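You operate a simulated robot arm through the tools that you are given. There is no shell and no other tool. Be economical: measure what you need, move in short steps, check, and stop when the job is done.

The job below is to be done with a simulated two-armed robot. You get a single attempt, and the scene is never put back.

TASK
Take the red funnel from the top of the grey cabinet and leave it on the draining board. Put the 170 mm shaft from the top of the grey cabinet on the mat on the bed and the 130 mm shaft on the draining board. Take the steel hub and leave it on the mat on the bed. Put the brass sleeve from the draining board on the top of the grey cabinet. Take the clear cup and leave it on top of the number four disc. Take the number five disc and leave it on top of the blue housing. Any order will do. Set down upright: clear cup.
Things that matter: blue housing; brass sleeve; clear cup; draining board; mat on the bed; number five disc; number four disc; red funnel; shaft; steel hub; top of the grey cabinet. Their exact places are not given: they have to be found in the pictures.

Only the result counts: the job must be done as asked and must still hold three seconds after the hand-in. Knocking over, shifting, dropping, spilling or breaking anything else fails it.

THE ROBOT
Two 7-joint arms with two-finger parallel grippers on one trunk, on a base that drives. Base frame: it is fixed to the floor where the robot stands at the start and does not move with it; the origin is under the middle of the robot, x ahead of it, y to its left, z up. Lengths are in m, angles in degrees, forces in N, time in s.
The left shoulder is at the start at [0.05, 0.158, 1.158], the right one opposite. With the tool pointing down near the work surface each hand reaches from about 0.1 to 0.66 m from the robot's upright axis, wherever it stands, measured 20 degrees to its own side. Places, roughly: blue housing (24x20x7 cm) [-0.6, -6.6, 0.8]; brass sleeve (5x5x6 cm) [0.7, -1.4, 0.9]; clear cup [0.5, -4, 1]; draining board [0.7, -1.3, 0.9]; mat on the bed [-1.9, -2.7, 0.3]; number five disc [0.5, -3.75, 1]; number four disc [0.5, -3.75, 1]; red funnel (8x8x8 cm) [0.5, 0.2, 0.9]; shaft [0.5, 0, 1]; steel hub (6x6x5 cm) [0.6, -1.4, 0.9]; top of the grey cabinet [0.7, 0, 0.9]. Payload 3.91 kg a hand.
Tool frame (each hand has its own): the origin (TCP) lies between the finger pads and is the grasp point; the fingertips stand 0.03 m ahead of it; z points along the fingers, y is the line along which they close. Largest opening 0.11 m; finger width 0.02, thickness 0.01; the body of the gripper, 0.048 by 0.112 m, starts 0.055 m behind the TCP.
Orientation is that of the tool frame in the base frame, as a unit quaternion [w, x, y, z]. With the fingers straight down and closing along the base's y, the tool's x points along the base's -x, its y along +y and its z along -z.

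THE INTERFACE
- The arms move only by the tool drive_tool. It takes "left_commands", "right_commands" or both (then of equal length, played together; a hand with none holds still); each is a list of rows, each a list of 3 entries, a list of its own where there are three numbers: the finger opening in m, from 0 to 0.11, then the shift along the tool's x, y, z in units of 25 mm (1.0 is 25 mm), then the turn, a rotation vector about the tool's x, y, z in units of 6 degrees (1.0 is 6 degrees). In form: [[grip, [tx, ty, tz], [ax, ay, az]], ...]. A call has 1 to 12 rows; each row shifts and turns the commanded pose from where the row before left it, along the tool's axes as they then stand. A call with a number of a shift or a turn outside -1 to 1 is refused whole. A row lasts 0.2 s, in which the tool goes at most 0.05 m and 8.6 degrees; a call with a longer step from one row to the next is refused whole, and so is a gripper value outside its range. A pose out of reach is approached as far as the arm can. The call stops where the force on the tool passes 40 N (or 10 N more than at its start, if that is more) or the arm is blocked; 0.2 s more then pass. Each finger travels about 0.153 m/s and halts on what it meets, pressing with about 24 N; the grip force reading is that of the motor and also rises with nothing between the fingers. The clock runs only during rows and for 0.2 s after the last one: add rows that do not move to give the fingers time. The reply holds the time, the measured pose of the TCP, the force on the tool along the base axes, the opening and the grip force, in the units named above and with some noise, with the torque about the TCP (base axes, N m) and any sound that the robot's microphone picked up, and new pictures: "views" is both (left out), scene, wrist or none (wrist: the cameras of the hands that moved).
- Cameras (640 x 400 px; columns grow to the right, rows downward): "scene" is now at [0.1258, 0.0197, 1.2951]; the picture's right is [0.24, -0.97, 0.00], its down [-0.56, -0.14, -0.82] and it looks along [0.80, 0.20, -0.57] (base axes); focal length 276 px, centre (320, 200). "left" rides on the left gripper at [0.073, -0.017, -0.103] in its tool frame; the picture's right is [0.23, 0.97, 0.00], its down [-0.76, 0.18, -0.62] and it looks along [-0.61, 0.14, 0.78] (tool axes); focal length 222 px, centre (320, 200). "right" rides on the right gripper at [0.072, 0.017, -0.103] in its tool frame; the picture's right is [-0.23, 0.97, 0.00], its down [-0.76, -0.18, -0.62] and it looks along [-0.61, -0.14, 0.78] (tool axes); focal length 222 px, centre (320, 200).
- slide_trunk(by): slides the trunk up (or, below 0, down) by that many m; the arms and the scene camera ride with it, the base frame stays. It gives what a move gives, with no picture.
- roll_base(legs): drives the robot by 1 to 6 legs, each [ahead, turn to the left] in m and degrees, along the robot's own axes; the way and the turn of a leg run together, so that a leg with both is an arc; at most 1.5 m and 180 degrees a leg. The arms and the cameras ride along, it lands a little off, and it stops where it bumps. It gives what a move gives, and a new picture of the scene camera.
- turn_head(pan, tilt): turns the head with the scene camera to pan (to the left, within 80 degrees either way) and tilt (down, from -29 to 69), counted from straight ahead of the robot. It gives what a move gives, and a new picture of the scene camera.
- probe_pixels(camera, pixels): for up to 12 pixels [column, row] of the newest picture of that camera ("zoom" is the newest enlarged one), the place [x, y, z] in the base frame of the surface seen there, good to about 0.002 m. The clock stands still meanwhile.
- zoom(camera, box): a new picture of the part [left, top, right, bottom] of that camera's present view, enlarged. The clock stands still meanwhile.
- finish_job(): hands the job in; it is judged then, once.

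Keep the steps short. Do not move on a guess: measure, check each grasp and each placing, and mend mistakes. In all there are 138 turns and 260 pictures (those below and enlarged ones count). Leave the grippers open and the arms clear of the work at the hand-in unless told otherwise, and finish with a single line.

The tools are called after "Request:" as name(argument=value, ...) on one line, values as JSON. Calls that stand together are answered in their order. drive_tool: Moves the arms, as the interface text tells. Its arguments: {"type":"object","properties":{"left_commands":{"type":"array","items":{"type":"array"}},"right_commands":{"type":"array","items":{"type":"array"}},"views":{"type":"string","enum":["both","scene","wrist","none"]}},"required":[]} The other tools are called the same way: slide_trunk (by) slides the trunk up or down; roll_base (legs) drives the base; turn_head (pan, tilt) turns the head that bears the scene camera; probe_pixels (camera, pixels) gives the place of the surface under pixels of a picture; zoom (camera, box) takes an enlarged picture of a part of a camera's view; finish_job () hands the job in.

At the start:

```text
t: 0.0
left_tool_pos: [0.4067, 0.2669, 1.1209]
left_tool_rot: [0.0, -0.001, 1.0, 0.0]
left_contact_force: [-0.6, 0.6, -0.1]
left_moment: [-0.04, 0.03, -0.01]
left_gripper_width: 0.11
left_grasp_force: 0.1
right_tool_pos: [0.3241, -0.1099, 1.0955]
right_tool_rot: [0.0, 0.0, 1.0, 0.0]
right_contact_force: [-1.1, -0.2, 1.2]
right_moment: [-0.01, -0.03, 0.0]
right_gripper_width: 0.1098
right_grasp_force: 0.0
trunk travel left (down, up): [-0.4, 0.082]
robot x, y, heading: [-0.0025, -0.0016, -0.0]
head pan, tilt: [13.8, 34.9]
```

scene: 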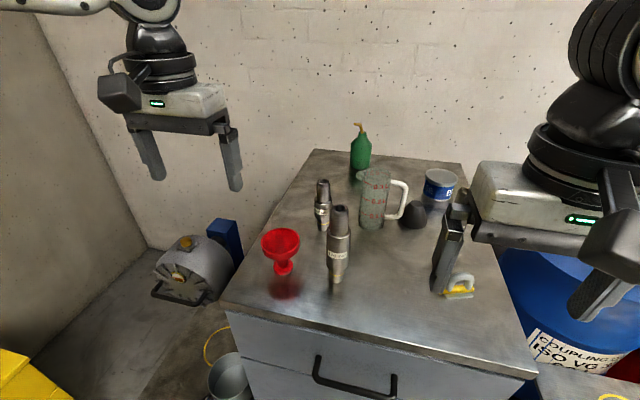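
right: 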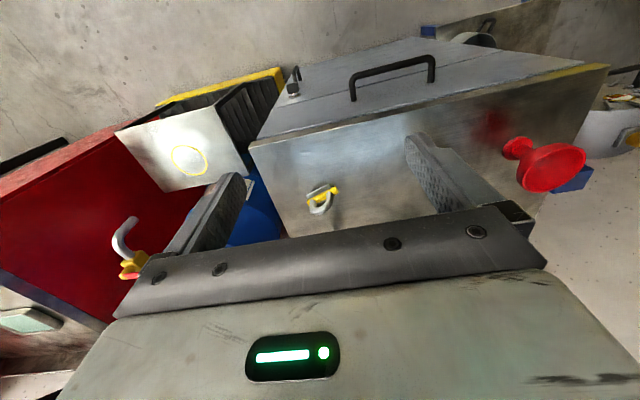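
left: 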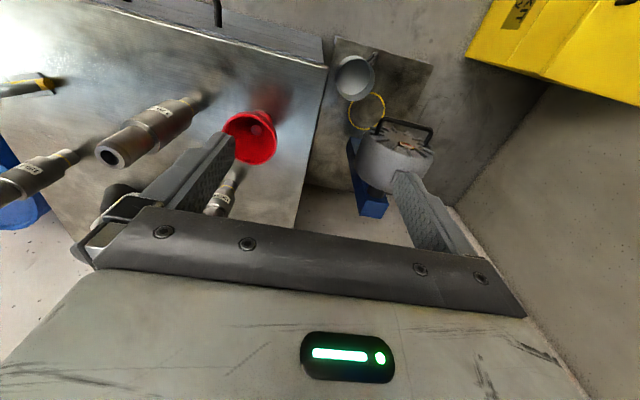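

I see the funnel at about (281,250) and two shafts at (323,205) and (338,240). I'll zoom in on them and probe their tops and bases.

Request:
zoom(camera="scene", box=[220, 110, 480, 310])

Request:
probe_pixels(camera="scene", pixels=[[323, 181], [322, 228], [340, 207], [337, 281], [281, 232], [281, 255], [283, 271], [300, 290], [265, 240], [298, 240], [380, 290], [460, 290]])

```text
2.00 times, centred on (350, 210) of scene
```

zoom: 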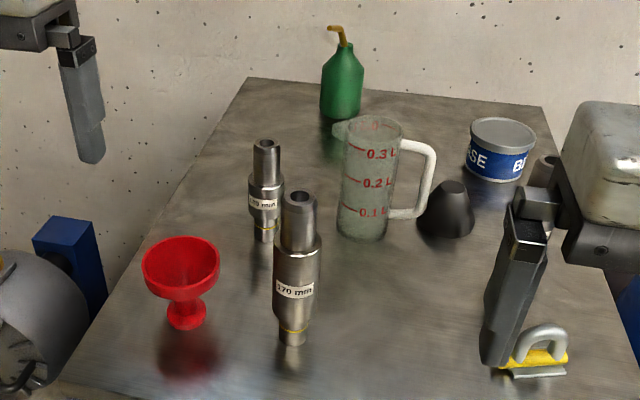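

```text
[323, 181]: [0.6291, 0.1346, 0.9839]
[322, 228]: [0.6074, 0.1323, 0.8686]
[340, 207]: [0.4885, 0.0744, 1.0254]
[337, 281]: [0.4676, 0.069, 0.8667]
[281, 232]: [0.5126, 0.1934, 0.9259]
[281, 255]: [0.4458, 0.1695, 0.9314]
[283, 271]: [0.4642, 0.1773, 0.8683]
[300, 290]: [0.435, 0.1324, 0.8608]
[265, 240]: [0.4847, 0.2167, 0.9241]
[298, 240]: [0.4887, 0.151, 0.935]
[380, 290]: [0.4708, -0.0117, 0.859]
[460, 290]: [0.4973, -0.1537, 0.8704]
```

130 mm shaft stands near (0.62, 0.134), 170 mm near (0.48, 0.07), and the funnel near (0.483, 0.184). I'll move the left hand above the 130 shaft at its present height.

Request:
drive_tool(left_commands=[[0.09, [-0.95, -0.59, 0], [0, 0, 0]], [0.09, [-0.95, -0.59, 0], [0, 0, 0]], [0.09, [-0.95, -0.59, 0], [0, 0, 0]], [0.09, [-0.95, -0.59, 0], [0, 0, 0]], [0.09, [-0.95, -0.59, 0], [0, 0, 0]], [0.09, [-0.95, -0.59, 0], [0, 0, 0]], [0.09, [-0.95, -0.59, 0], [0, 0, 0]], [0.09, [-0.95, -0.59, 0], [0, 0, 0]], [0.09, [-0.95, -0.59, 0], [0, 0, 0]]])

Request:
probe_pixels(camera="scene", pixels=[[318, 190], [323, 190], [328, 190], [316, 202], [323, 204], [330, 202]])

```text
t: 2.0
left_tool_pos: [0.5242, 0.2044, 1.1034]
left_tool_rot: [0.0, -0.002, 1.0, 0.0]
left_contact_force: [-0.1, 0.1, 0.0]
left_moment: [0.01, -0.02, 0.01]
left_gripper_width: 0.09
left_grasp_force: 0.0
left hand out of reach, approached as far as the arm can: row 5, 6, 7, 8, 9
right_tool_pos: [0.3232, -0.1096, 1.0956]
right_tool_rot: [0.0, 0.001, 1.0, 0.001]
right_contact_force: [0.1, -0.2, 0.2]
right_moment: [0.0, -0.02, -0.01]
right_gripper_width: 0.11
right_grasp_force: 0.0
trunk travel left (down, up): [-0.4, 0.082]
robot x, y, heading: [-0.0025, -0.001, 0.1]
head pan, tilt: [13.8, 34.9]
```

scene: 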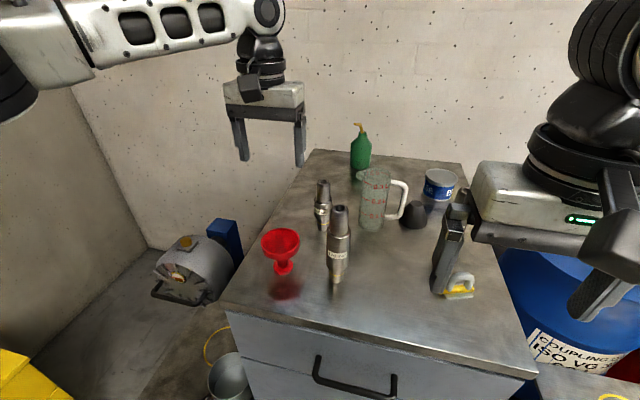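
left: 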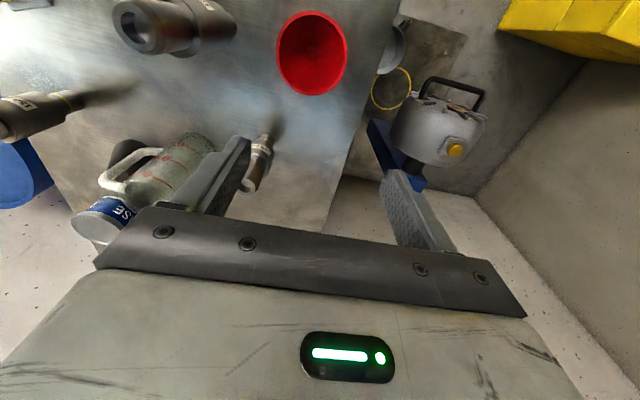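

```text
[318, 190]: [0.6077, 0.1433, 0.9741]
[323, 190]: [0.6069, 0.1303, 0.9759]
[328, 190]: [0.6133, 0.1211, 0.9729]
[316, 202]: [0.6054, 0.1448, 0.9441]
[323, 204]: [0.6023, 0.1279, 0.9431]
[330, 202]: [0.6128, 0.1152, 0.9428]
```

The left hand runs out of reach at this height. I'll probe the cabinet front edge to see how much closer the base can go.

Request:
probe_pixels(camera="scene", pixels=[[230, 302], [380, 338], [520, 370], [350, 390], [315, 155], [460, 168]])

Request:
roll_base(legs=[[0.08, 0]])

```text
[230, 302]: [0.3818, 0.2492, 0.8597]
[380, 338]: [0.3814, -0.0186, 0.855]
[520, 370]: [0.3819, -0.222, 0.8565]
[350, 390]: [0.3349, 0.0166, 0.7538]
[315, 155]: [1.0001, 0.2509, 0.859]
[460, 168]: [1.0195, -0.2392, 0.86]
```

```text
t: 3.0
left_tool_pos: [0.6018, 0.2044, 1.1013]
left_tool_rot: [0.001, -0.001, 1.0, -0.001]
left_contact_force: [0.6, -0.4, 0.0]
left_moment: [0.01, 0.05, -0.01]
left_gripper_width: 0.0898
left_grasp_force: 0.0
right_tool_pos: [0.4019, -0.1086, 1.0945]
right_tool_rot: [0.0, -0.001, 1.0, 0.0]
right_contact_force: [0.0, -0.1, -0.3]
right_moment: [0.03, 0.01, 0.0]
right_gripper_width: 0.1101
right_grasp_force: 0.1
trunk travel left (down, up): [-0.4, 0.082]
robot x, y, heading: [0.0754, 0.0002, -0.0]
head pan, tilt: [13.8, 34.9]
```

scene: 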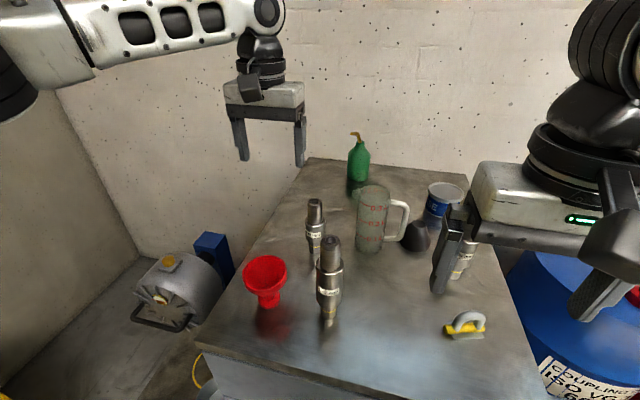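

I notice a third labelled shaft behind the right finger at (465,255). I'll zoom in to read the labels before grabbing.

Request:
zoom(camera="scene", box=[296, 190, 356, 260])

Request:
zoom(camera="scene", box=[430, 225, 500, 285])

```text
5.71 times, centred on (326, 225) of scene
```

zoom: 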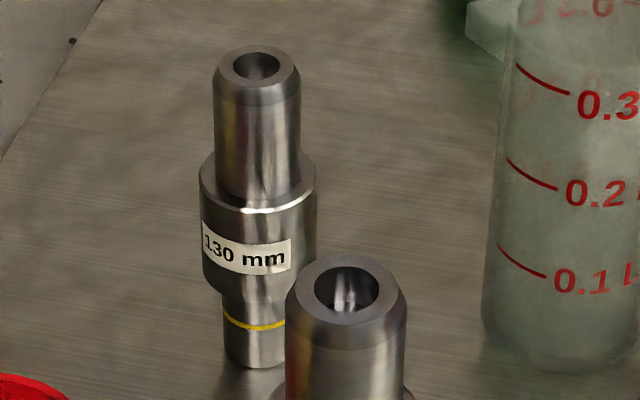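

```text
6.67 times, centred on (465, 255) of scene
```

zoom: 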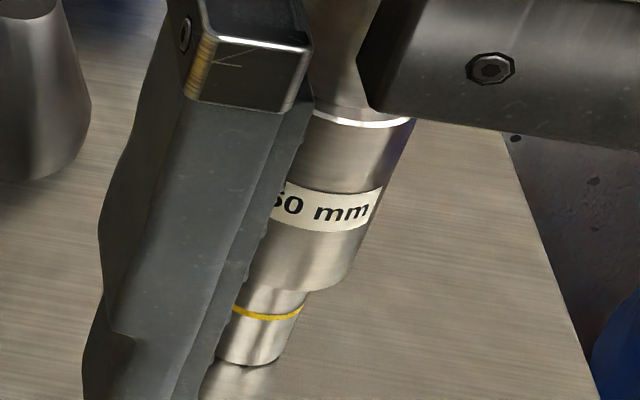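

The labels are clear: 130 mm is at the left back, 170 mm in front, and the third (150/160) is a distractor. I'll move the left hand over the 130 shaft.

Request:
drive_tool(left_commands=[[0.09, [-0.2, -0.98, 0], [0, 0, 0]], [0.09, [-0.2, -0.98, 0], [0, 0, 0]], [0.09, [-0.2, -0.98, 0], [0, 0, 0]], [0.09, [0, 0, 0], [0, 0, 0]]])

```text
t: 4.0
left_tool_pos: [0.5739, 0.1705, 1.0953]
left_tool_rot: [0.002, -0.001, 1.0, -0.001]
left_contact_force: [-0.2, -0.1, 0.1]
left_moment: [0.0, 0.03, -0.01]
left_gripper_width: 0.09
left_grasp_force: 0.0
left hand out of reach, approached as far as the arm can: row 1, 2, 3
right_tool_pos: [0.3998, -0.1085, 1.0958]
right_tool_rot: [0.0, -0.001, 1.0, 0.0]
right_contact_force: [-1.2, -0.4, 0.4]
right_moment: [-0.01, 0.0, 0.05]
right_gripper_width: 0.1103
right_grasp_force: 0.0
trunk travel left (down, up): [-0.4, 0.082]
robot x, y, heading: [0.0797, -0.001, 0.0]
head pan, tilt: [13.8, 34.9]
```

scene: 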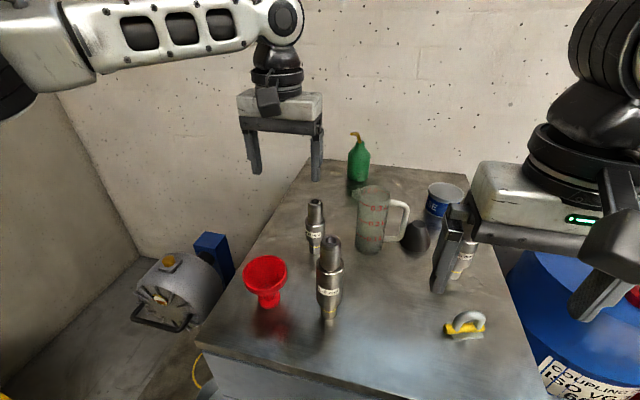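
left: 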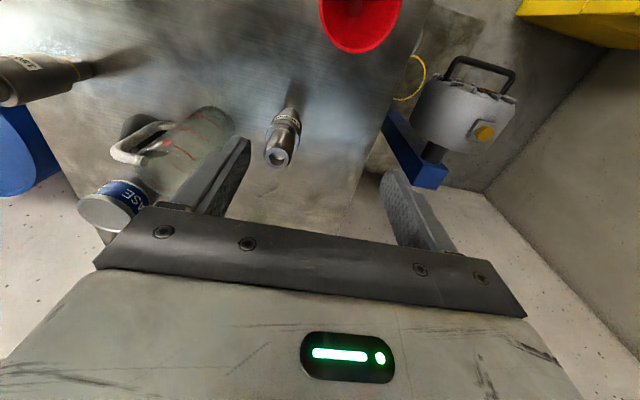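

At 1.10 m height the arm is still at its reach limit. Raising the trunk 0.08 gives more reach.

Request:
slide_trunk(by=0.08)

Request:
drive_tool(left_commands=[[0.09, [0, 0, 1], [0, 0, 0]], [0.09, [0, 0, 1], [0, 0, 0]], [0.09, [0, 0, 1], [0, 0, 0]], [0.09, [-0.85, -0.8, 0], [0, 0, 0]], [0.09, [-0.85, -0.8, 0], [0, 0, 0]], [0.09, [0, 0, 0], [0, 0, 0]]], views="wrist")

```text
t: 5.2
left_tool_pos: [0.5741, 0.1708, 1.175]
left_tool_rot: [0.002, -0.002, 1.0, -0.001]
left_contact_force: [0.9, 0.0, 0.1]
left_moment: [-0.02, -0.02, 0.03]
left_gripper_width: 0.0903
left_grasp_force: 0.1
right_tool_pos: [0.4005, -0.1086, 1.1762]
right_tool_rot: [0.0, 0.0, 1.0, 0.001]
right_contact_force: [-0.4, -0.1, 1.0]
right_moment: [-0.02, 0.02, -0.02]
right_gripper_width: 0.11
right_grasp_force: 0.0
trunk travel left (down, up): [-0.48, 0.002]
robot x, y, heading: [0.0762, 0.0024, 0.4]
head pan, tilt: [13.8, 34.9]
```

```text
t: 6.6
left_tool_pos: [0.574, 0.1732, 1.1062]
left_tool_rot: [0.001, -0.001, 1.0, -0.002]
left_contact_force: [0.3, -0.2, -0.2]
left_moment: [-0.01, -0.02, 0.0]
left_gripper_width: 0.0901
left_grasp_force: 0.0
left hand out of reach, approached as far as the arm can: row 4, 5
right_tool_pos: [0.4004, -0.1086, 1.1754]
right_tool_rot: [-0.001, -0.001, 1.0, 0.001]
right_contact_force: [-0.3, 0.4, -0.5]
right_moment: [0.02, -0.01, 0.02]
right_gripper_width: 0.11
right_grasp_force: 0.1
trunk travel left (down, up): [-0.48, 0.002]
robot x, y, heading: [0.0732, 0.0006, 0.3]
head pan, tilt: [13.8, 34.9]
```

left: 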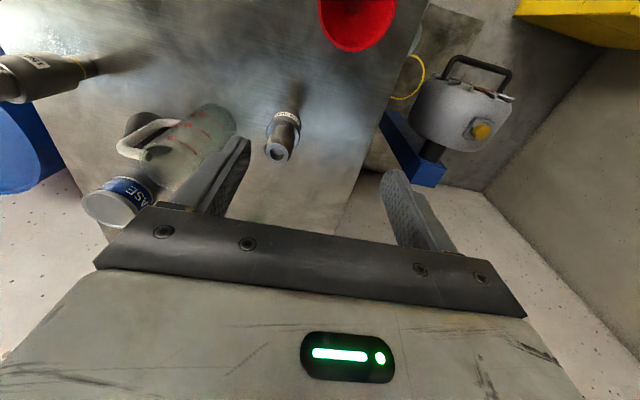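

It is still limited, probably by a joint limit when the hand is inboard. Turning the base about 12° right brings the shaft to the hand's natural side, and the fingertips at 1.076 clear everything.

Request:
roll_base(legs=[[0, -14]])

```text
t: 7.9
left_tool_pos: [0.6007, 0.0477, 1.1056]
left_tool_rot: [0.002, 0.12, 0.993, -0.001]
left_contact_force: [0.3, -0.5, 0.4]
left_moment: [0.06, 0.02, 0.01]
left_gripper_width: 0.09
left_grasp_force: 0.0
right_tool_pos: [0.365, -0.1827, 1.1756]
right_tool_rot: [0.0, 0.12, 0.993, 0.001]
right_contact_force: [0.0, -0.4, 0.6]
right_moment: [-0.02, 0.0, 0.03]
right_gripper_width: 0.1098
right_grasp_force: 0.0
trunk travel left (down, up): [-0.48, 0.002]
robot x, y, heading: [0.0778, -0.0013, -13.8]
head pan, tilt: [13.8, 34.9]
```

scene: 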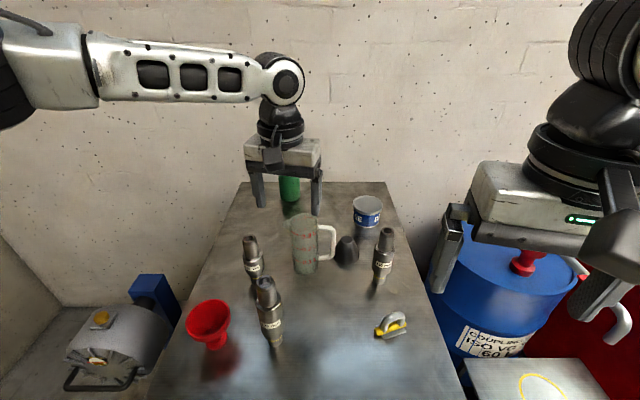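

The target is (0.617, 0.131) and the hand is at (0.601, 0.048). I'll shift 85 mm to the tool's +y.

Request:
drive_tool(left_commands=[[0.09, [0.04, 0.85, 0], [0, 0, 0]], [0.09, [0.04, 0.85, 0], [0, 0, 0]], [0.09, [0.04, 0.85, 0], [0, 0, 0]], [0.09, [0.04, 0.85, 0], [0, 0, 0]], [0.09, [0, 0, 0], [0, 0, 0]]])

Request:
probe_pixels(camera="scene", pixels=[[243, 242], [250, 237], [257, 241], [250, 243], [248, 275]])

```text
t: 9.1
left_tool_pos: [0.6145, 0.1296, 1.1047]
left_tool_rot: [0.003, 0.119, 0.993, -0.001]
left_contact_force: [-0.3, -0.5, -1.4]
left_moment: [0.01, -0.01, -0.03]
left_gripper_width: 0.0899
left_grasp_force: 0.1
right_tool_pos: [0.365, -0.1821, 1.1751]
right_tool_rot: [0.0, 0.121, 0.993, 0.001]
right_contact_force: [0.3, -0.1, 0.0]
right_moment: [0.01, 0.01, 0.01]
right_gripper_width: 0.1101
right_grasp_force: 0.1
trunk travel left (down, up): [-0.48, 0.002]
robot x, y, heading: [0.0783, -0.0021, -13.6]
head pan, tilt: [13.8, 34.9]
```

scene: 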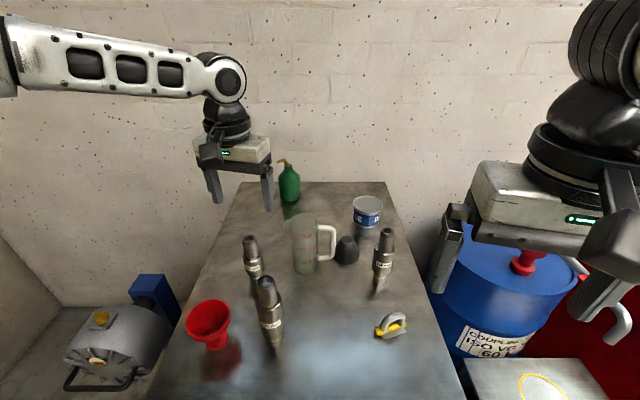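
left: 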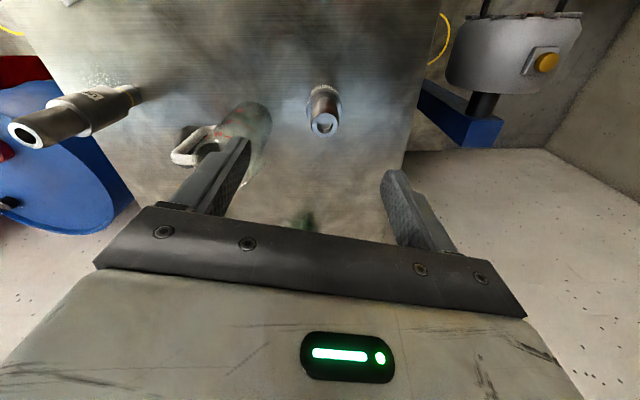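

```text
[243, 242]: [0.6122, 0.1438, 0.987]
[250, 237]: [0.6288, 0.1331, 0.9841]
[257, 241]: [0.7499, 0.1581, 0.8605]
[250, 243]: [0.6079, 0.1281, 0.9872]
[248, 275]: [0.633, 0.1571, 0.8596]
```

The hand is over the shaft, whose centre is about (0.618, 0.132) with its top at 0.99. I'll descend to 0.977 and close on the neck.

Request:
drive_tool(left_commands=[[0.07, [-0.14, 0.05, 0.9], [0, 0, 0]], [0.07, [0, 0, 0.9], [0, 0, 0]], [0.07, [0, 0, 0.9], [0, 0, 0]], [0.07, [0, 0, 0.9], [0, 0, 0]], [0.07, [0, 0, 0.8], [0, 0, 0]], [0.07, [0, 0, 0.7], [0, 0, 0]], [0.07, [0, 0, 0], [0, 0, 0]]], views="both")

```text
t: 10.7
left_tool_pos: [0.6214, 0.1302, 0.978]
left_tool_rot: [0.003, 0.119, 0.993, -0.002]
left_contact_force: [-0.1, 0.6, 0.0]
left_moment: [0.05, -0.01, 0.0]
left_gripper_width: 0.0698
left_grasp_force: 0.1
right_tool_pos: [0.3655, -0.1827, 1.1761]
right_tool_rot: [0.0, 0.12, 0.993, 0.001]
right_contact_force: [0.4, -0.1, 0.4]
right_moment: [-0.01, -0.01, 0.0]
right_gripper_width: 0.11
right_grasp_force: 0.1
trunk travel left (down, up): [-0.48, 0.002]
robot x, y, heading: [0.0776, 0.0001, -13.7]
head pan, tilt: [13.8, 34.9]
```

scene: 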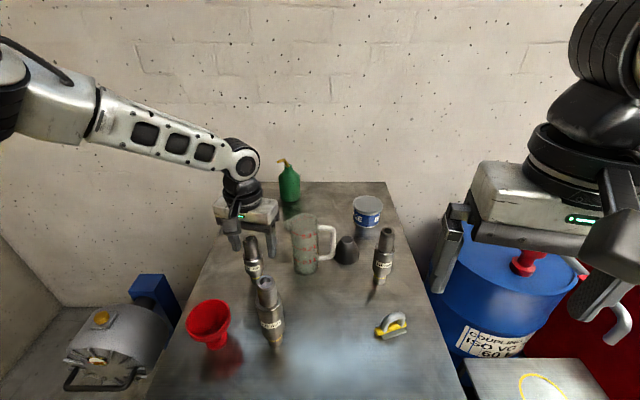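
left: 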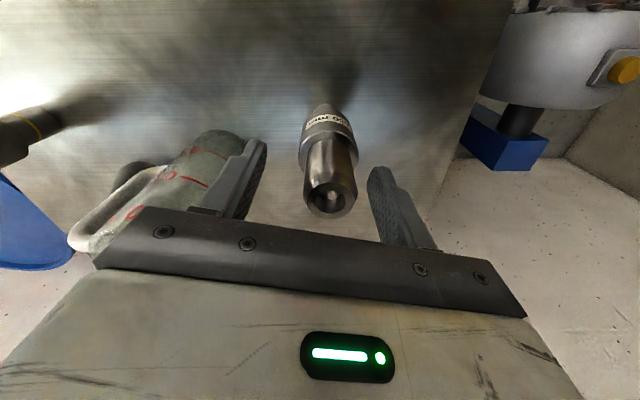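

The shaft's top is at wrist (330,198), about 5 mm off the centre at (320,200). I'll nudge +y by 4 mm, close, and lift.

Request:
drive_tool(left_commands=[[0.07, [0, 0.17, 0], [0, 0, 0]], [0.045, [0, 0, 0], [0, 0, 0]], [0.02, [0, 0, 0], [0, 0, 0]], [0.0, [0, 0, 0], [0, 0, 0]], [0.0, [0, 0, 0], [0, 0, 0]], [0.0, [0, 0, -0.3], [0, 0, 0]], [0.0, [0, 0, -0.9], [0, 0, 0]], [0.0, [0, 0, -0.9], [0, 0, 0]], [0.0, [0, 0, -0.9], [0, 0, 0]], [0.0, [0, 0, -0.9], [0, 0, 0]]], views="both")

```text
t: 12.9
left_tool_pos: [0.6208, 0.1351, 1.074]
left_tool_rot: [0.002, 0.12, 0.993, -0.002]
left_contact_force: [-0.4, 0.2, -6.9]
left_moment: [-0.01, -0.01, -0.02]
left_gripper_width: 0.028
left_grasp_force: 24.2
right_tool_pos: [0.3662, -0.1823, 1.1754]
right_tool_rot: [0.0, 0.12, 0.993, 0.001]
right_contact_force: [0.2, 0.9, 0.5]
right_moment: [0.01, 0.0, -0.01]
right_gripper_width: 0.11
right_grasp_force: 0.1
trunk travel left (down, up): [-0.48, 0.002]
robot x, y, heading: [0.0768, 0.0006, -13.6]
head pan, tilt: [13.8, 34.9]
```

scene: 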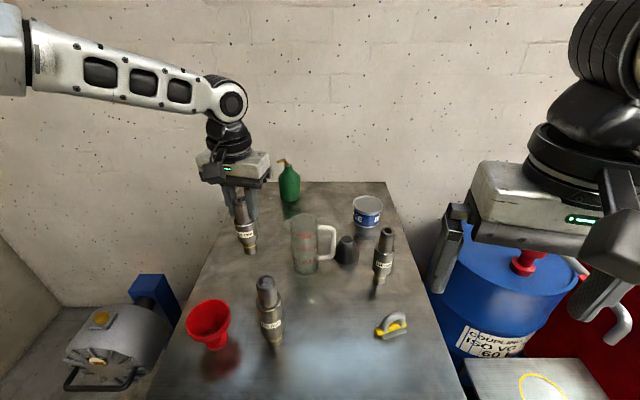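
left: 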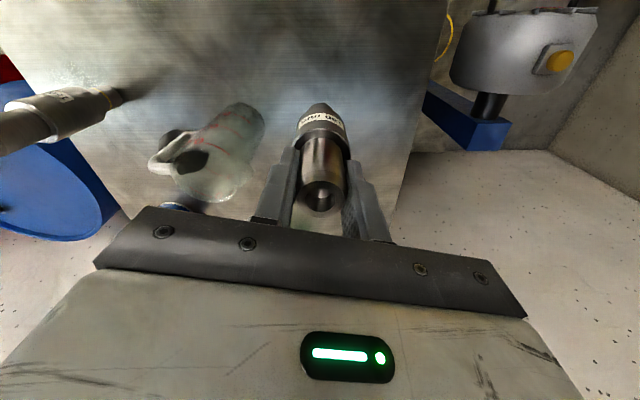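

The 130 shaft is lifted (about 7 N). I'll raise it some more and check how near the left wall is before turning left so the right hand can get the funnel.

Request:
drive_tool(left_commands=[[0.0, [0.5, 0, -0.9], [0, 0, 0]], [0.0, [0.9, 0, -0.9], [0, 0, 0]], [0.0, [0.9, 0, 0], [0, 0, 0]], [0.0, [0.9, 0, 0], [0, 0, 0]]], views="none")

Request:
turn_head(pan=50, tilt=40)

Request:
probe_pixels(camera="scene", pixels=[[40, 100], [40, 200], [150, 60], [40, 350], [250, 300], [350, 200]])

```text
t: 13.9
left_tool_pos: [0.5439, 0.153, 1.1211]
left_tool_rot: [0.002, 0.119, 0.993, -0.002]
left_contact_force: [-1.1, 0.1, -6.2]
left_moment: [0.01, 0.03, -0.03]
left_gripper_width: 0.0279
left_grasp_force: 23.8
right_tool_pos: [0.3647, -0.1839, 1.1756]
right_tool_rot: [0.0, 0.12, 0.993, 0.001]
right_contact_force: [0.4, -0.4, -0.1]
right_moment: [0.01, 0.01, 0.0]
right_gripper_width: 0.1098
right_grasp_force: 0.1
trunk travel left (down, up): [-0.48, 0.002]
robot x, y, heading: [0.0774, -0.0008, -14.0]
head pan, tilt: [13.8, 34.9]
```

```text
t: 14.9
left_tool_pos: [0.5435, 0.1529, 1.122]
left_tool_rot: [0.001, 0.12, 0.993, -0.002]
left_contact_force: [0.8, -0.7, -5.8]
left_moment: [0.01, 0.0, 0.02]
left_gripper_width: 0.0279
left_grasp_force: 23.9
right_tool_pos: [0.3653, -0.1823, 1.1767]
right_tool_rot: [0.0, 0.122, 0.993, 0.001]
right_contact_force: [0.1, -1.1, 0.1]
right_moment: [-0.04, -0.04, 0.0]
right_gripper_width: 0.1098
right_grasp_force: 0.0
trunk travel left (down, up): [-0.48, 0.002]
robot x, y, heading: [0.0777, 0.0006, -13.9]
head pan, tilt: [50.0, 40.0]
```

scene: 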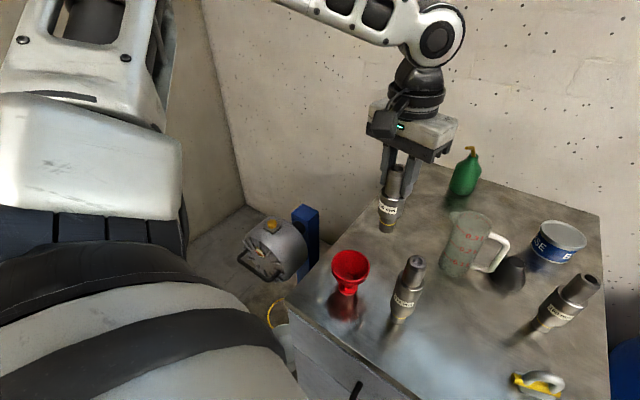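

```text
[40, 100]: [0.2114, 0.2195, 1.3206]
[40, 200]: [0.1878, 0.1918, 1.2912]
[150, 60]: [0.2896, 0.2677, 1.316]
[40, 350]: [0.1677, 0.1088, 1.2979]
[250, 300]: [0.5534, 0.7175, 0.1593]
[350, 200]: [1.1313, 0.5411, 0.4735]
```

There is plenty of room. I'll turn left to heading about 32° and re-aim the head.

Request:
roll_base(legs=[[0, 46]])

Request:
turn_head(pan=-12, tilt=42)

```text
t: 17.3
left_tool_pos: [0.3032, 0.4348, 1.119]
left_tool_rot: [0.002, -0.266, 0.964, -0.001]
left_contact_force: [0.8, 0.2, -7.4]
left_moment: [-0.01, -0.02, 0.02]
left_gripper_width: 0.0277
left_grasp_force: 24.2
right_tool_pos: [0.4124, 0.0713, 1.1753]
right_tool_rot: [0.0, -0.265, 0.964, 0.001]
right_contact_force: [-0.3, 0.3, 0.4]
right_moment: [-0.01, -0.02, 0.0]
right_gripper_width: 0.1099
right_grasp_force: 0.1
trunk travel left (down, up): [-0.48, 0.002]
robot x, y, heading: [0.0757, 0.0007, 30.8]
head pan, tilt: [50.0, 40.0]
```

scene: 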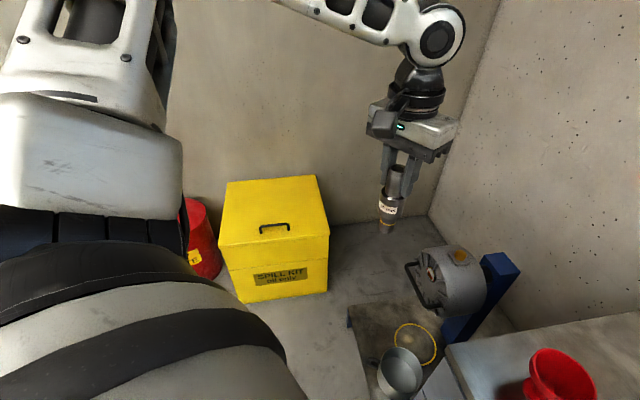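

```text
t: 18.6
left_tool_pos: [0.3032, 0.4382, 1.1213]
left_tool_rot: [0.002, -0.265, 0.964, -0.002]
left_contact_force: [0.8, -0.1, -7.1]
left_moment: [-0.03, -0.02, 0.0]
left_gripper_width: 0.0279
left_grasp_force: 23.8
right_tool_pos: [0.4114, 0.0713, 1.1749]
right_tool_rot: [0.0, -0.264, 0.965, 0.001]
right_contact_force: [-0.5, 0.4, 0.4]
right_moment: [-0.01, -0.03, 0.02]
right_gripper_width: 0.1101
right_grasp_force: 0.1
trunk travel left (down, up): [-0.48, 0.002]
robot x, y, heading: [0.0774, 0.0003, 30.7]
head pan, tilt: [-12.0, 42.0]
```

scene: 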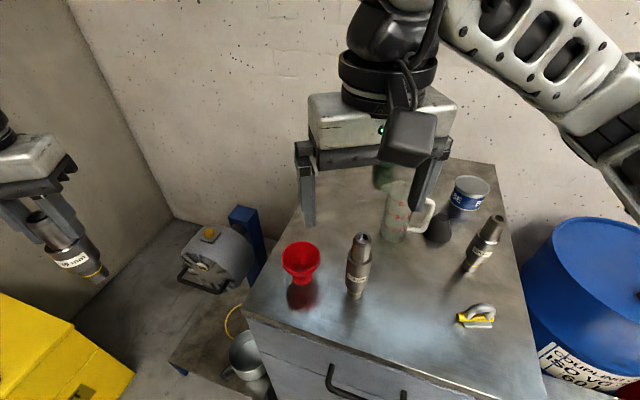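

Now the funnel is in front of the right hand. I'll zoom and probe its rim.

Request:
zoom(camera="scene", box=[260, 220, 400, 310])

Request:
probe_pixels(camera="scene", pixels=[[283, 255], [319, 255], [301, 242], [301, 265], [301, 284], [286, 246], [316, 246], [363, 238]])

```text
4.44 times, centred on (330, 265) of scene
```

zoom: 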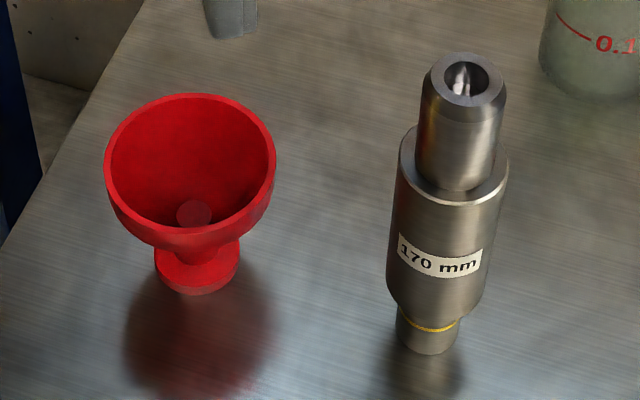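

```text
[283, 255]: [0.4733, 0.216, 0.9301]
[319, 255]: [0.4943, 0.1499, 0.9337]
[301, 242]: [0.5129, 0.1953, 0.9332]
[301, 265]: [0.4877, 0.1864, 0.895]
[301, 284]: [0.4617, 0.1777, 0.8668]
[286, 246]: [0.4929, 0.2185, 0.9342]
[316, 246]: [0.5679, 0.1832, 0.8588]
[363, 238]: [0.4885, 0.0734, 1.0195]
```

The funnel centre is (0.483, 0.184) with its rim top at about 0.94. I'll move the right hand above it at its present height.

Request:
drive_tool(right_commands=[[0.11, [-0.954, 0.482, 0], [0, 0, 0]], [0.11, [-0.954, 0.482, 0], [0, 0, 0]], [0.11, [-0.954, 0.482, 0], [0, 0, 0]], [0.11, [-0.954, 0.482, 0], [0, 0, 0]], [0.11, [-0.954, 0.482, 0], [0, 0, 0]], [0.11, [0, 0, 1], [0, 0, 0]], [0.11, [0, 0, 1], [0, 0, 0]], [0.11, [0, 0, 1], [0, 0, 0]], [0.11, [0, 0, 1], [0, 0, 0]], [0.11, [0, 0, 1], [0, 0, 0]], [0.11, [0, 0, 0], [0, 0, 0]]])

```text
t: 21.0
left_tool_pos: [0.3025, 0.4349, 1.1204]
left_tool_rot: [0.002, -0.266, 0.964, -0.001]
left_contact_force: [0.2, 0.4, -7.4]
left_moment: [0.0, -0.03, -0.03]
left_gripper_width: 0.0276
left_grasp_force: 23.9
right_tool_pos: [0.4851, 0.1832, 1.0515]
right_tool_rot: [0.0, -0.265, 0.964, 0.001]
right_contact_force: [-0.4, -0.6, -0.5]
right_moment: [0.03, -0.02, -0.02]
right_gripper_width: 0.1101
right_grasp_force: 0.1
trunk travel left (down, up): [-0.48, 0.002]
robot x, y, heading: [0.0795, -0.0037, 30.8]
head pan, tilt: [-12.0, 42.0]
```

scene: 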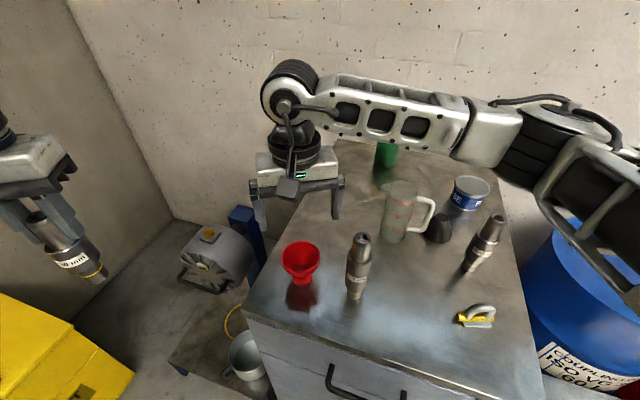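
right: 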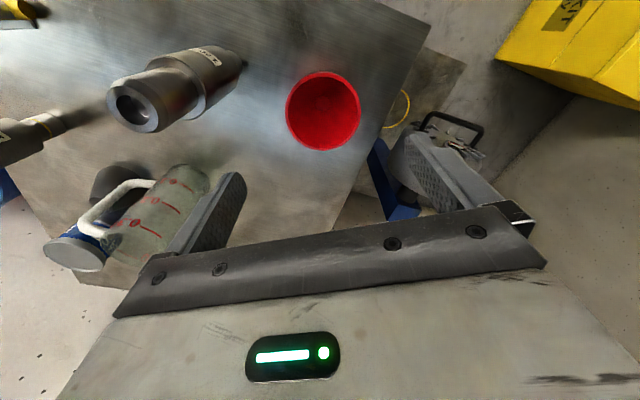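

It is aligned to within 2 mm. I'll descend to z≈0.925.

Request:
drive_tool(right_commands=[[0.11, [0, 0, 1], [0, 0, 0]], [0.11, [0, 0, 1], [0, 0, 0]], [0.11, [0, 0, 1], [0, 0, 0]], [0.11, [0, 0, 1], [0, 0, 0]], [0.11, [0, 0, 0.8], [0, 0, 0]], [0.11, [0, 0, 0.3], [0, 0, 0]], [0.11, [0, 0, 0], [0, 0, 0]]], views="wrist")

```text
t: 22.6
left_tool_pos: [0.3034, 0.4352, 1.1205]
left_tool_rot: [0.002, -0.266, 0.964, -0.001]
left_contact_force: [-0.1, -0.5, -6.1]
left_moment: [0.0, 0.0, 0.0]
left_gripper_width: 0.0277
left_grasp_force: 24.0
right_tool_pos: [0.4831, 0.1863, 0.9226]
right_tool_rot: [0.0, -0.264, 0.965, 0.002]
right_contact_force: [-0.3, -0.7, -0.7]
right_moment: [-0.04, -0.01, 0.01]
right_gripper_width: 0.1099
right_grasp_force: 0.1
trunk travel left (down, up): [-0.48, 0.002]
robot x, y, heading: [0.0771, -0.003, 30.6]
head pan, tilt: [-12.0, 42.0]
```

right: 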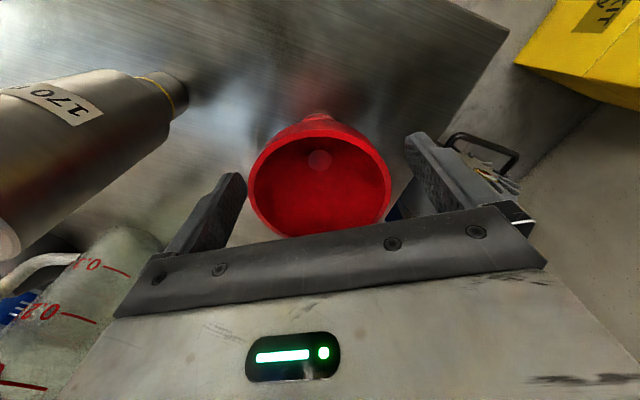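

The funnel is well centred between the fingers. I'll close and lift.

Request:
drive_tool(right_commands=[[0.085, [0, 0, 0], [0, 0, 0]], [0.06, [0, 0, 0], [0, 0, 0]], [0.03, [0, 0, 0], [0, 0, 0]], [0.0, [0, 0, 0], [0, 0, 0]], [0.0, [0, 0, 0], [0, 0, 0]], [0.0, [0, 0, -0.3], [0, 0, 0]], [0.0, [0, 0, -0.8], [0, 0, 0]], [0.0, [0, 0, -1], [0, 0, 0]], [0.0, [0, 0, -1], [0, 0, 0]], [0.0, [0, 0, -1], [0, 0, 0]], [0.0, [0, 0, -1], [0, 0, 0]]])

```text
t: 25.0
left_tool_pos: [0.3032, 0.4355, 1.1215]
left_tool_rot: [0.002, -0.266, 0.964, -0.001]
left_contact_force: [-0.5, 0.6, -7.1]
left_moment: [-0.02, -0.04, 0.0]
left_gripper_width: 0.0275
left_grasp_force: 24.4
right_tool_pos: [0.484, 0.1865, 1.0525]
right_tool_rot: [0.0, -0.265, 0.964, 0.0]
right_contact_force: [-0.9, -0.6, 0.6]
right_moment: [0.0, 0.01, -0.02]
right_gripper_width: 0.0002
right_grasp_force: 23.9
trunk travel left (down, up): [-0.48, 0.002]
robot x, y, heading: [0.0759, 0.0007, 30.9]
head pan, tilt: [-12.0, 42.0]
```

scene: 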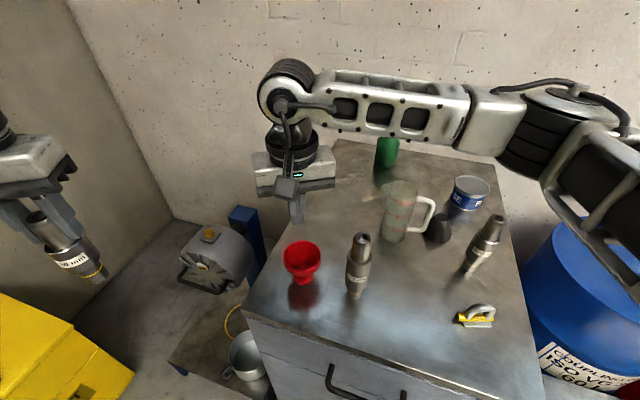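
right: 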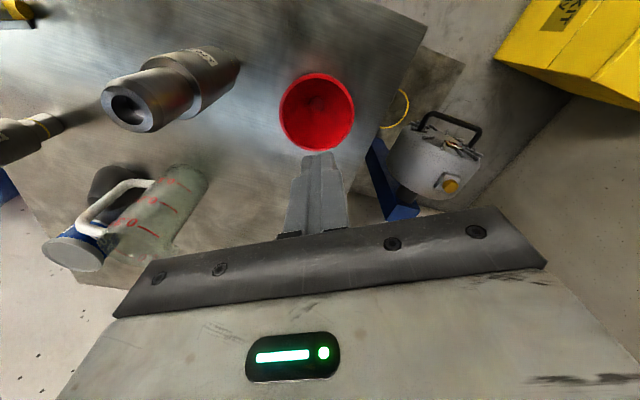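

The fingers closed to zero and the funnel slid out, still standing. I'll probe it again in both pictures to get a better centre.

Request:
probe_pixels(camera="right", pixels=[[281, 112], [351, 112], [316, 76], [316, 148], [291, 90], [341, 90], [318, 102], [310, 110]])

Request:
probe_pixels(camera="scene", pixels=[[285, 256], [320, 256], [303, 243], [302, 282], [303, 270], [290, 245], [316, 245]])

```text
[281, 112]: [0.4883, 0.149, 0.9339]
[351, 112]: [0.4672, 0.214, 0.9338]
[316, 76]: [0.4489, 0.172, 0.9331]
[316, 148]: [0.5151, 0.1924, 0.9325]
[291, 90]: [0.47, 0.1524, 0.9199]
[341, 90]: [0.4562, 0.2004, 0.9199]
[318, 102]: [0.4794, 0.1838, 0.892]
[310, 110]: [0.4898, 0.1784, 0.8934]
```

```text
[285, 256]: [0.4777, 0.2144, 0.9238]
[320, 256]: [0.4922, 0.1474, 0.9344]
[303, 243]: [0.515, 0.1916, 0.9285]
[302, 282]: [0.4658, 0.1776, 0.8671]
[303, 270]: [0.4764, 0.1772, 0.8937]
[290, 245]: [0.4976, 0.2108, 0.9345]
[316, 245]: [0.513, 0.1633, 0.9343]
```

The funnel is still in place, centre (0.481, 0.182), diameter 0.069, rim at 0.934. I'll retry, centred 5 mm better and a bit higher, and stop after closing to check.

Request:
drive_tool(right_commands=[[0.11, [0.2, -0.1, 0], [0, 0, 0]], [0.11, [0, 0, 0], [0, 0, 0]], [0.11, [0, 0, 0], [0, 0, 0]], [0.11, [0, 0, 1], [0, 0, 0]], [0.11, [0, 0, 1], [0, 0, 0]], [0.11, [0, 0, 1], [0, 0, 0]], [0.11, [0, 0, 1], [0, 0, 0]], [0.11, [0, 0, 0.7], [0, 0, 0]], [0.085, [0, 0, 0], [0, 0, 0]], [0.06, [0, 0, 0], [0, 0, 0]], [0.055, [0, 0, 0], [0, 0, 0]]])

```text
t: 27.4
left_tool_pos: [0.3041, 0.4362, 1.1207]
left_tool_rot: [0.002, -0.266, 0.964, -0.001]
left_contact_force: [0.4, -0.1, -7.3]
left_moment: [0.01, -0.03, 0.01]
left_gripper_width: 0.0276
left_grasp_force: 24.0
right_tool_pos: [0.4789, 0.1815, 0.9313]
right_tool_rot: [-0.001, -0.265, 0.964, 0.0]
right_contact_force: [0.5, 0.6, 0.0]
right_moment: [-0.01, 0.02, -0.01]
right_gripper_width: 0.0729
right_grasp_force: 24.1
trunk travel left (down, up): [-0.48, 0.002]
robot x, y, heading: [0.0748, 0.0009, 30.7]
head pan, tilt: [-12.0, 42.0]
```

scene: 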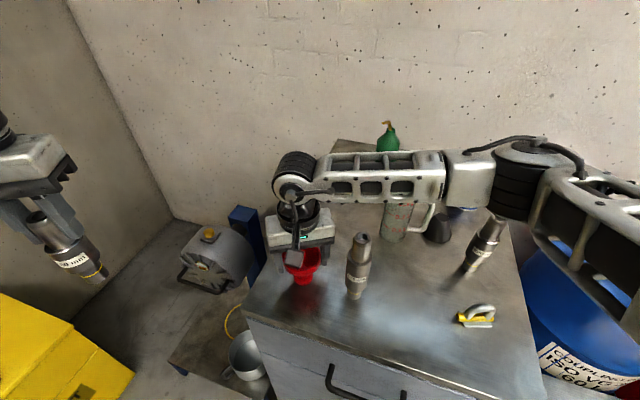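
right: 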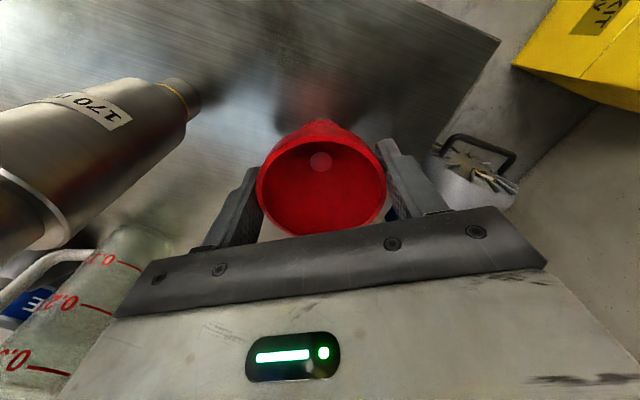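

It is gripped at 0.073 with 24 N. I'll lift slowly and look.

Request:
drive_tool(right_commands=[[0.055, [0, 0, -0.2], [0, 0, 0]], [0.055, [0, 0, -0.3], [0, 0, 0]], [0.055, [0, 0, -0.5], [0, 0, 0]], [0.055, [0, 0, -0.7], [0, 0, 0]], [0.055, [0, 0, -0.7], [0, 0, 0]]])

```text
t: 28.6
left_tool_pos: [0.3034, 0.4361, 1.1194]
left_tool_rot: [0.002, -0.265, 0.964, -0.001]
left_contact_force: [0.8, -0.8, -6.6]
left_moment: [0.03, -0.04, 0.0]
left_gripper_width: 0.0278
left_grasp_force: 24.2
right_tool_pos: [0.4788, 0.1804, 0.9946]
right_tool_rot: [-0.001, -0.265, 0.964, 0.001]
right_contact_force: [0.7, -0.4, -2.3]
right_moment: [0.03, -0.01, -0.02]
right_gripper_width: 0.0725
right_grasp_force: 24.0
trunk travel left (down, up): [-0.48, 0.002]
robot x, y, heading: [0.0771, 0.0015, 30.6]
head pan, tilt: [-12.0, 42.0]
```

scene: 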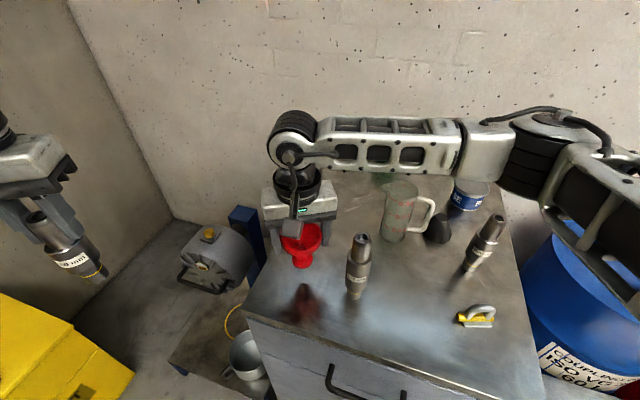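
right: 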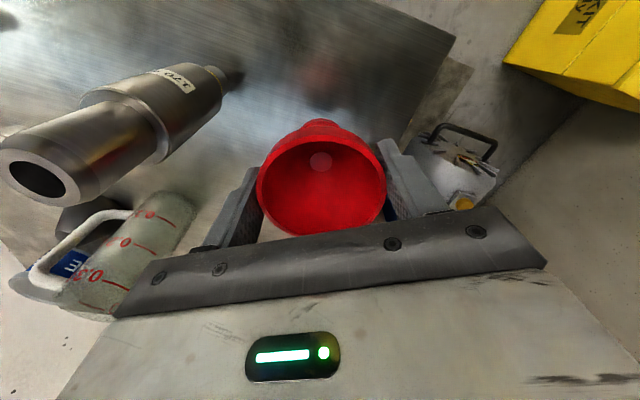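

The funnel is held. I'll raise it and bring it in toward the robot.

Request:
drive_tool(right_commands=[[0.055, [0, 0, -0.9], [0, 0, 0]], [0.055, [0, 0, -0.9], [0, 0, 0]], [0.055, [0, 0, -0.9], [0, 0, 0]], [0.055, [0, 0, -0.9], [0, 0, 0]], [0.055, [0, 0, -0.9], [0, 0, 0]], [0.055, [0, 0, -0.9], [0, 0, 0]], [0.055, [0.9, -0.8, 0], [0, 0, 0]], [0.055, [0.9, -0.8, 0], [0, 0, 0]], [0.055, [0.9, -0.8, 0], [0, 0, 0]], [0.055, [0.9, -0.8, 0], [0, 0, 0]]], views="wrist")

Request:
roll_base(legs=[[0, -30.7], [-0.5, 0], [0, -90]])

Request:
turn_head(pan=0, tilt=25)

```text
t: 30.8
left_tool_pos: [0.3027, 0.4348, 1.1214]
left_tool_rot: [0.002, -0.266, 0.964, -0.001]
left_contact_force: [0.8, 0.4, -7.4]
left_moment: [0.04, 0.0, 0.01]
left_gripper_width: 0.0279
left_grasp_force: 23.9
right_tool_pos: [0.4414, 0.0638, 1.1293]
right_tool_rot: [0.0, -0.265, 0.964, 0.001]
right_contact_force: [0.5, -0.3, -1.6]
right_moment: [0.0, 0.01, 0.02]
right_gripper_width: 0.0727
right_grasp_force: 24.4
trunk travel left (down, up): [-0.48, 0.002]
robot x, y, heading: [0.0778, -0.001, 30.6]
head pan, tilt: [-12.0, 42.0]
```

right: 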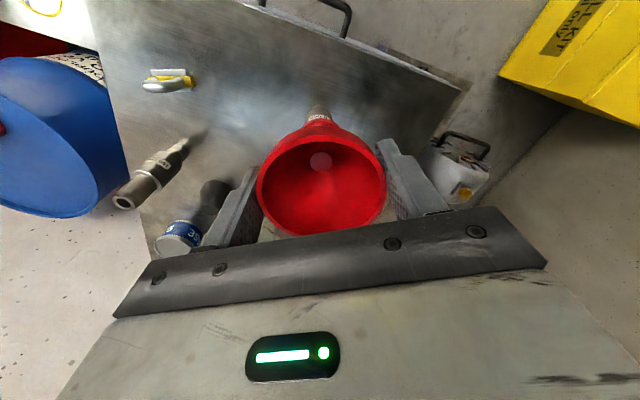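

```text
t: 39.2
left_tool_pos: [-0.1811, -0.4211, 1.1209]
left_tool_rot: [0.0, 0.71, 0.705, -0.002]
left_contact_force: [-0.5, -0.4, -6.2]
left_moment: [-0.02, -0.01, 0.0]
left_gripper_width: 0.0277
left_grasp_force: 24.3
right_tool_pos: [-0.5708, -0.3463, 1.1292]
right_tool_rot: [0.001, 0.711, 0.703, 0.001]
right_contact_force: [-0.4, 1.0, -1.6]
right_moment: [0.03, 0.01, 0.04]
right_gripper_width: 0.0728
right_grasp_force: 23.5
trunk travel left (down, up): [-0.48, 0.002]
robot x, y, heading: [-0.4367, -0.0003, -90.3]
head pan, tilt: [-12.0, 42.0]
```

scene: 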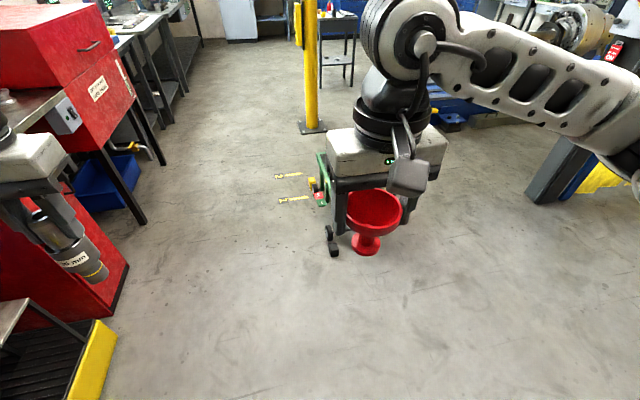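

```text
t: 40.0
left_tool_pos: [-0.1796, -0.4204, 1.1203]
left_tool_rot: [-0.001, 0.709, 0.705, -0.003]
left_contact_force: [0.1, -0.6, -6.5]
left_moment: [0.01, -0.01, 0.0]
left_gripper_width: 0.0275
left_grasp_force: 24.1
right_tool_pos: [-0.5719, -0.3475, 1.1291]
right_tool_rot: [0.001, 0.711, 0.703, 0.001]
right_contact_force: [0.6, 0.4, -1.6]
right_moment: [0.04, 0.01, -0.01]
right_gripper_width: 0.073
right_grasp_force: 23.9
trunk travel left (down, up): [-0.48, 0.002]
robot x, y, heading: [-0.4363, -0.0009, -90.3]
head pan, tilt: [0.0, 25.0]
```

scene: 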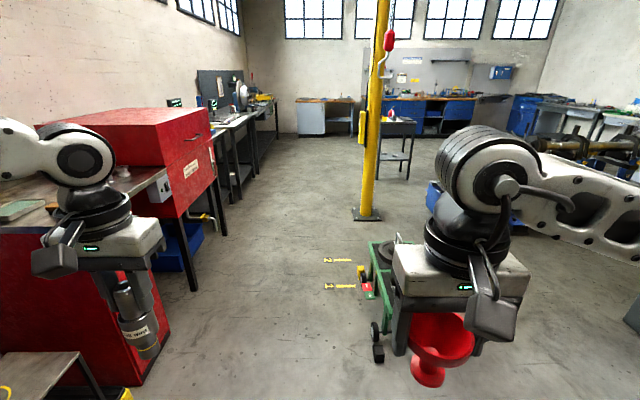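

I see a red cabinet or bench ahead-left; the draining board is probably on it. I'll probe the layout.

Request:
probe_pixels(camera="scene", pixels=[[205, 130], [195, 285], [170, 320], [150, 185], [20, 212], [80, 118], [225, 225], [235, 125], [380, 300], [375, 215], [400, 120], [50, 360]])

Request:
turn_head(pan=45, tilt=30)

```text
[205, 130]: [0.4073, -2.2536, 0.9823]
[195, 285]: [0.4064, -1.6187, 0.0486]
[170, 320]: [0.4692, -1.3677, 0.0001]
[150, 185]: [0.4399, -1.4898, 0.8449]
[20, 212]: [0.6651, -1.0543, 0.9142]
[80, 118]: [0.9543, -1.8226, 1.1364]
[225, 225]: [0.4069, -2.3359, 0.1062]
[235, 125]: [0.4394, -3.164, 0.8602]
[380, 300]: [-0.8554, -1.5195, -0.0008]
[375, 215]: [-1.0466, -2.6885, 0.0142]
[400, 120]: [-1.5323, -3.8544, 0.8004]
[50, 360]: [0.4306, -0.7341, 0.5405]
```

```text
t: 41.1
left_tool_pos: [-0.1808, -0.42, 1.1201]
left_tool_rot: [0.0, 0.709, 0.705, -0.003]
left_contact_force: [0.1, 0.4, -6.4]
left_moment: [0.04, 0.04, 0.0]
left_gripper_width: 0.0278
left_grasp_force: 24.1
right_tool_pos: [-0.5708, -0.3465, 1.1287]
right_tool_rot: [0.0, 0.711, 0.704, 0.0]
right_contact_force: [-0.3, -0.1, -1.8]
right_moment: [0.04, 0.03, -0.02]
right_gripper_width: 0.0728
right_grasp_force: 24.4
trunk travel left (down, up): [-0.48, 0.002]
robot x, y, heading: [-0.4405, -0.0025, -90.6]
head pan, tilt: [45.0, 30.0]
```

scene: 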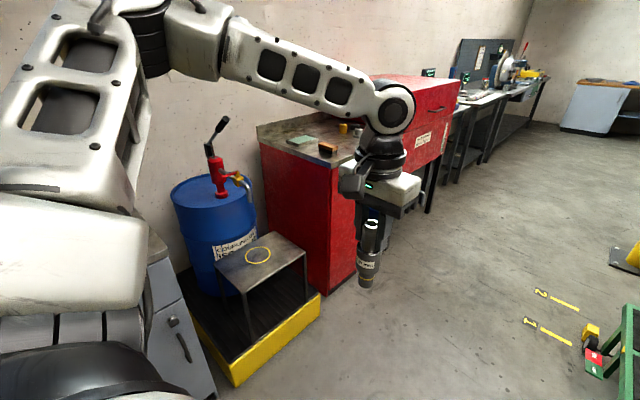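

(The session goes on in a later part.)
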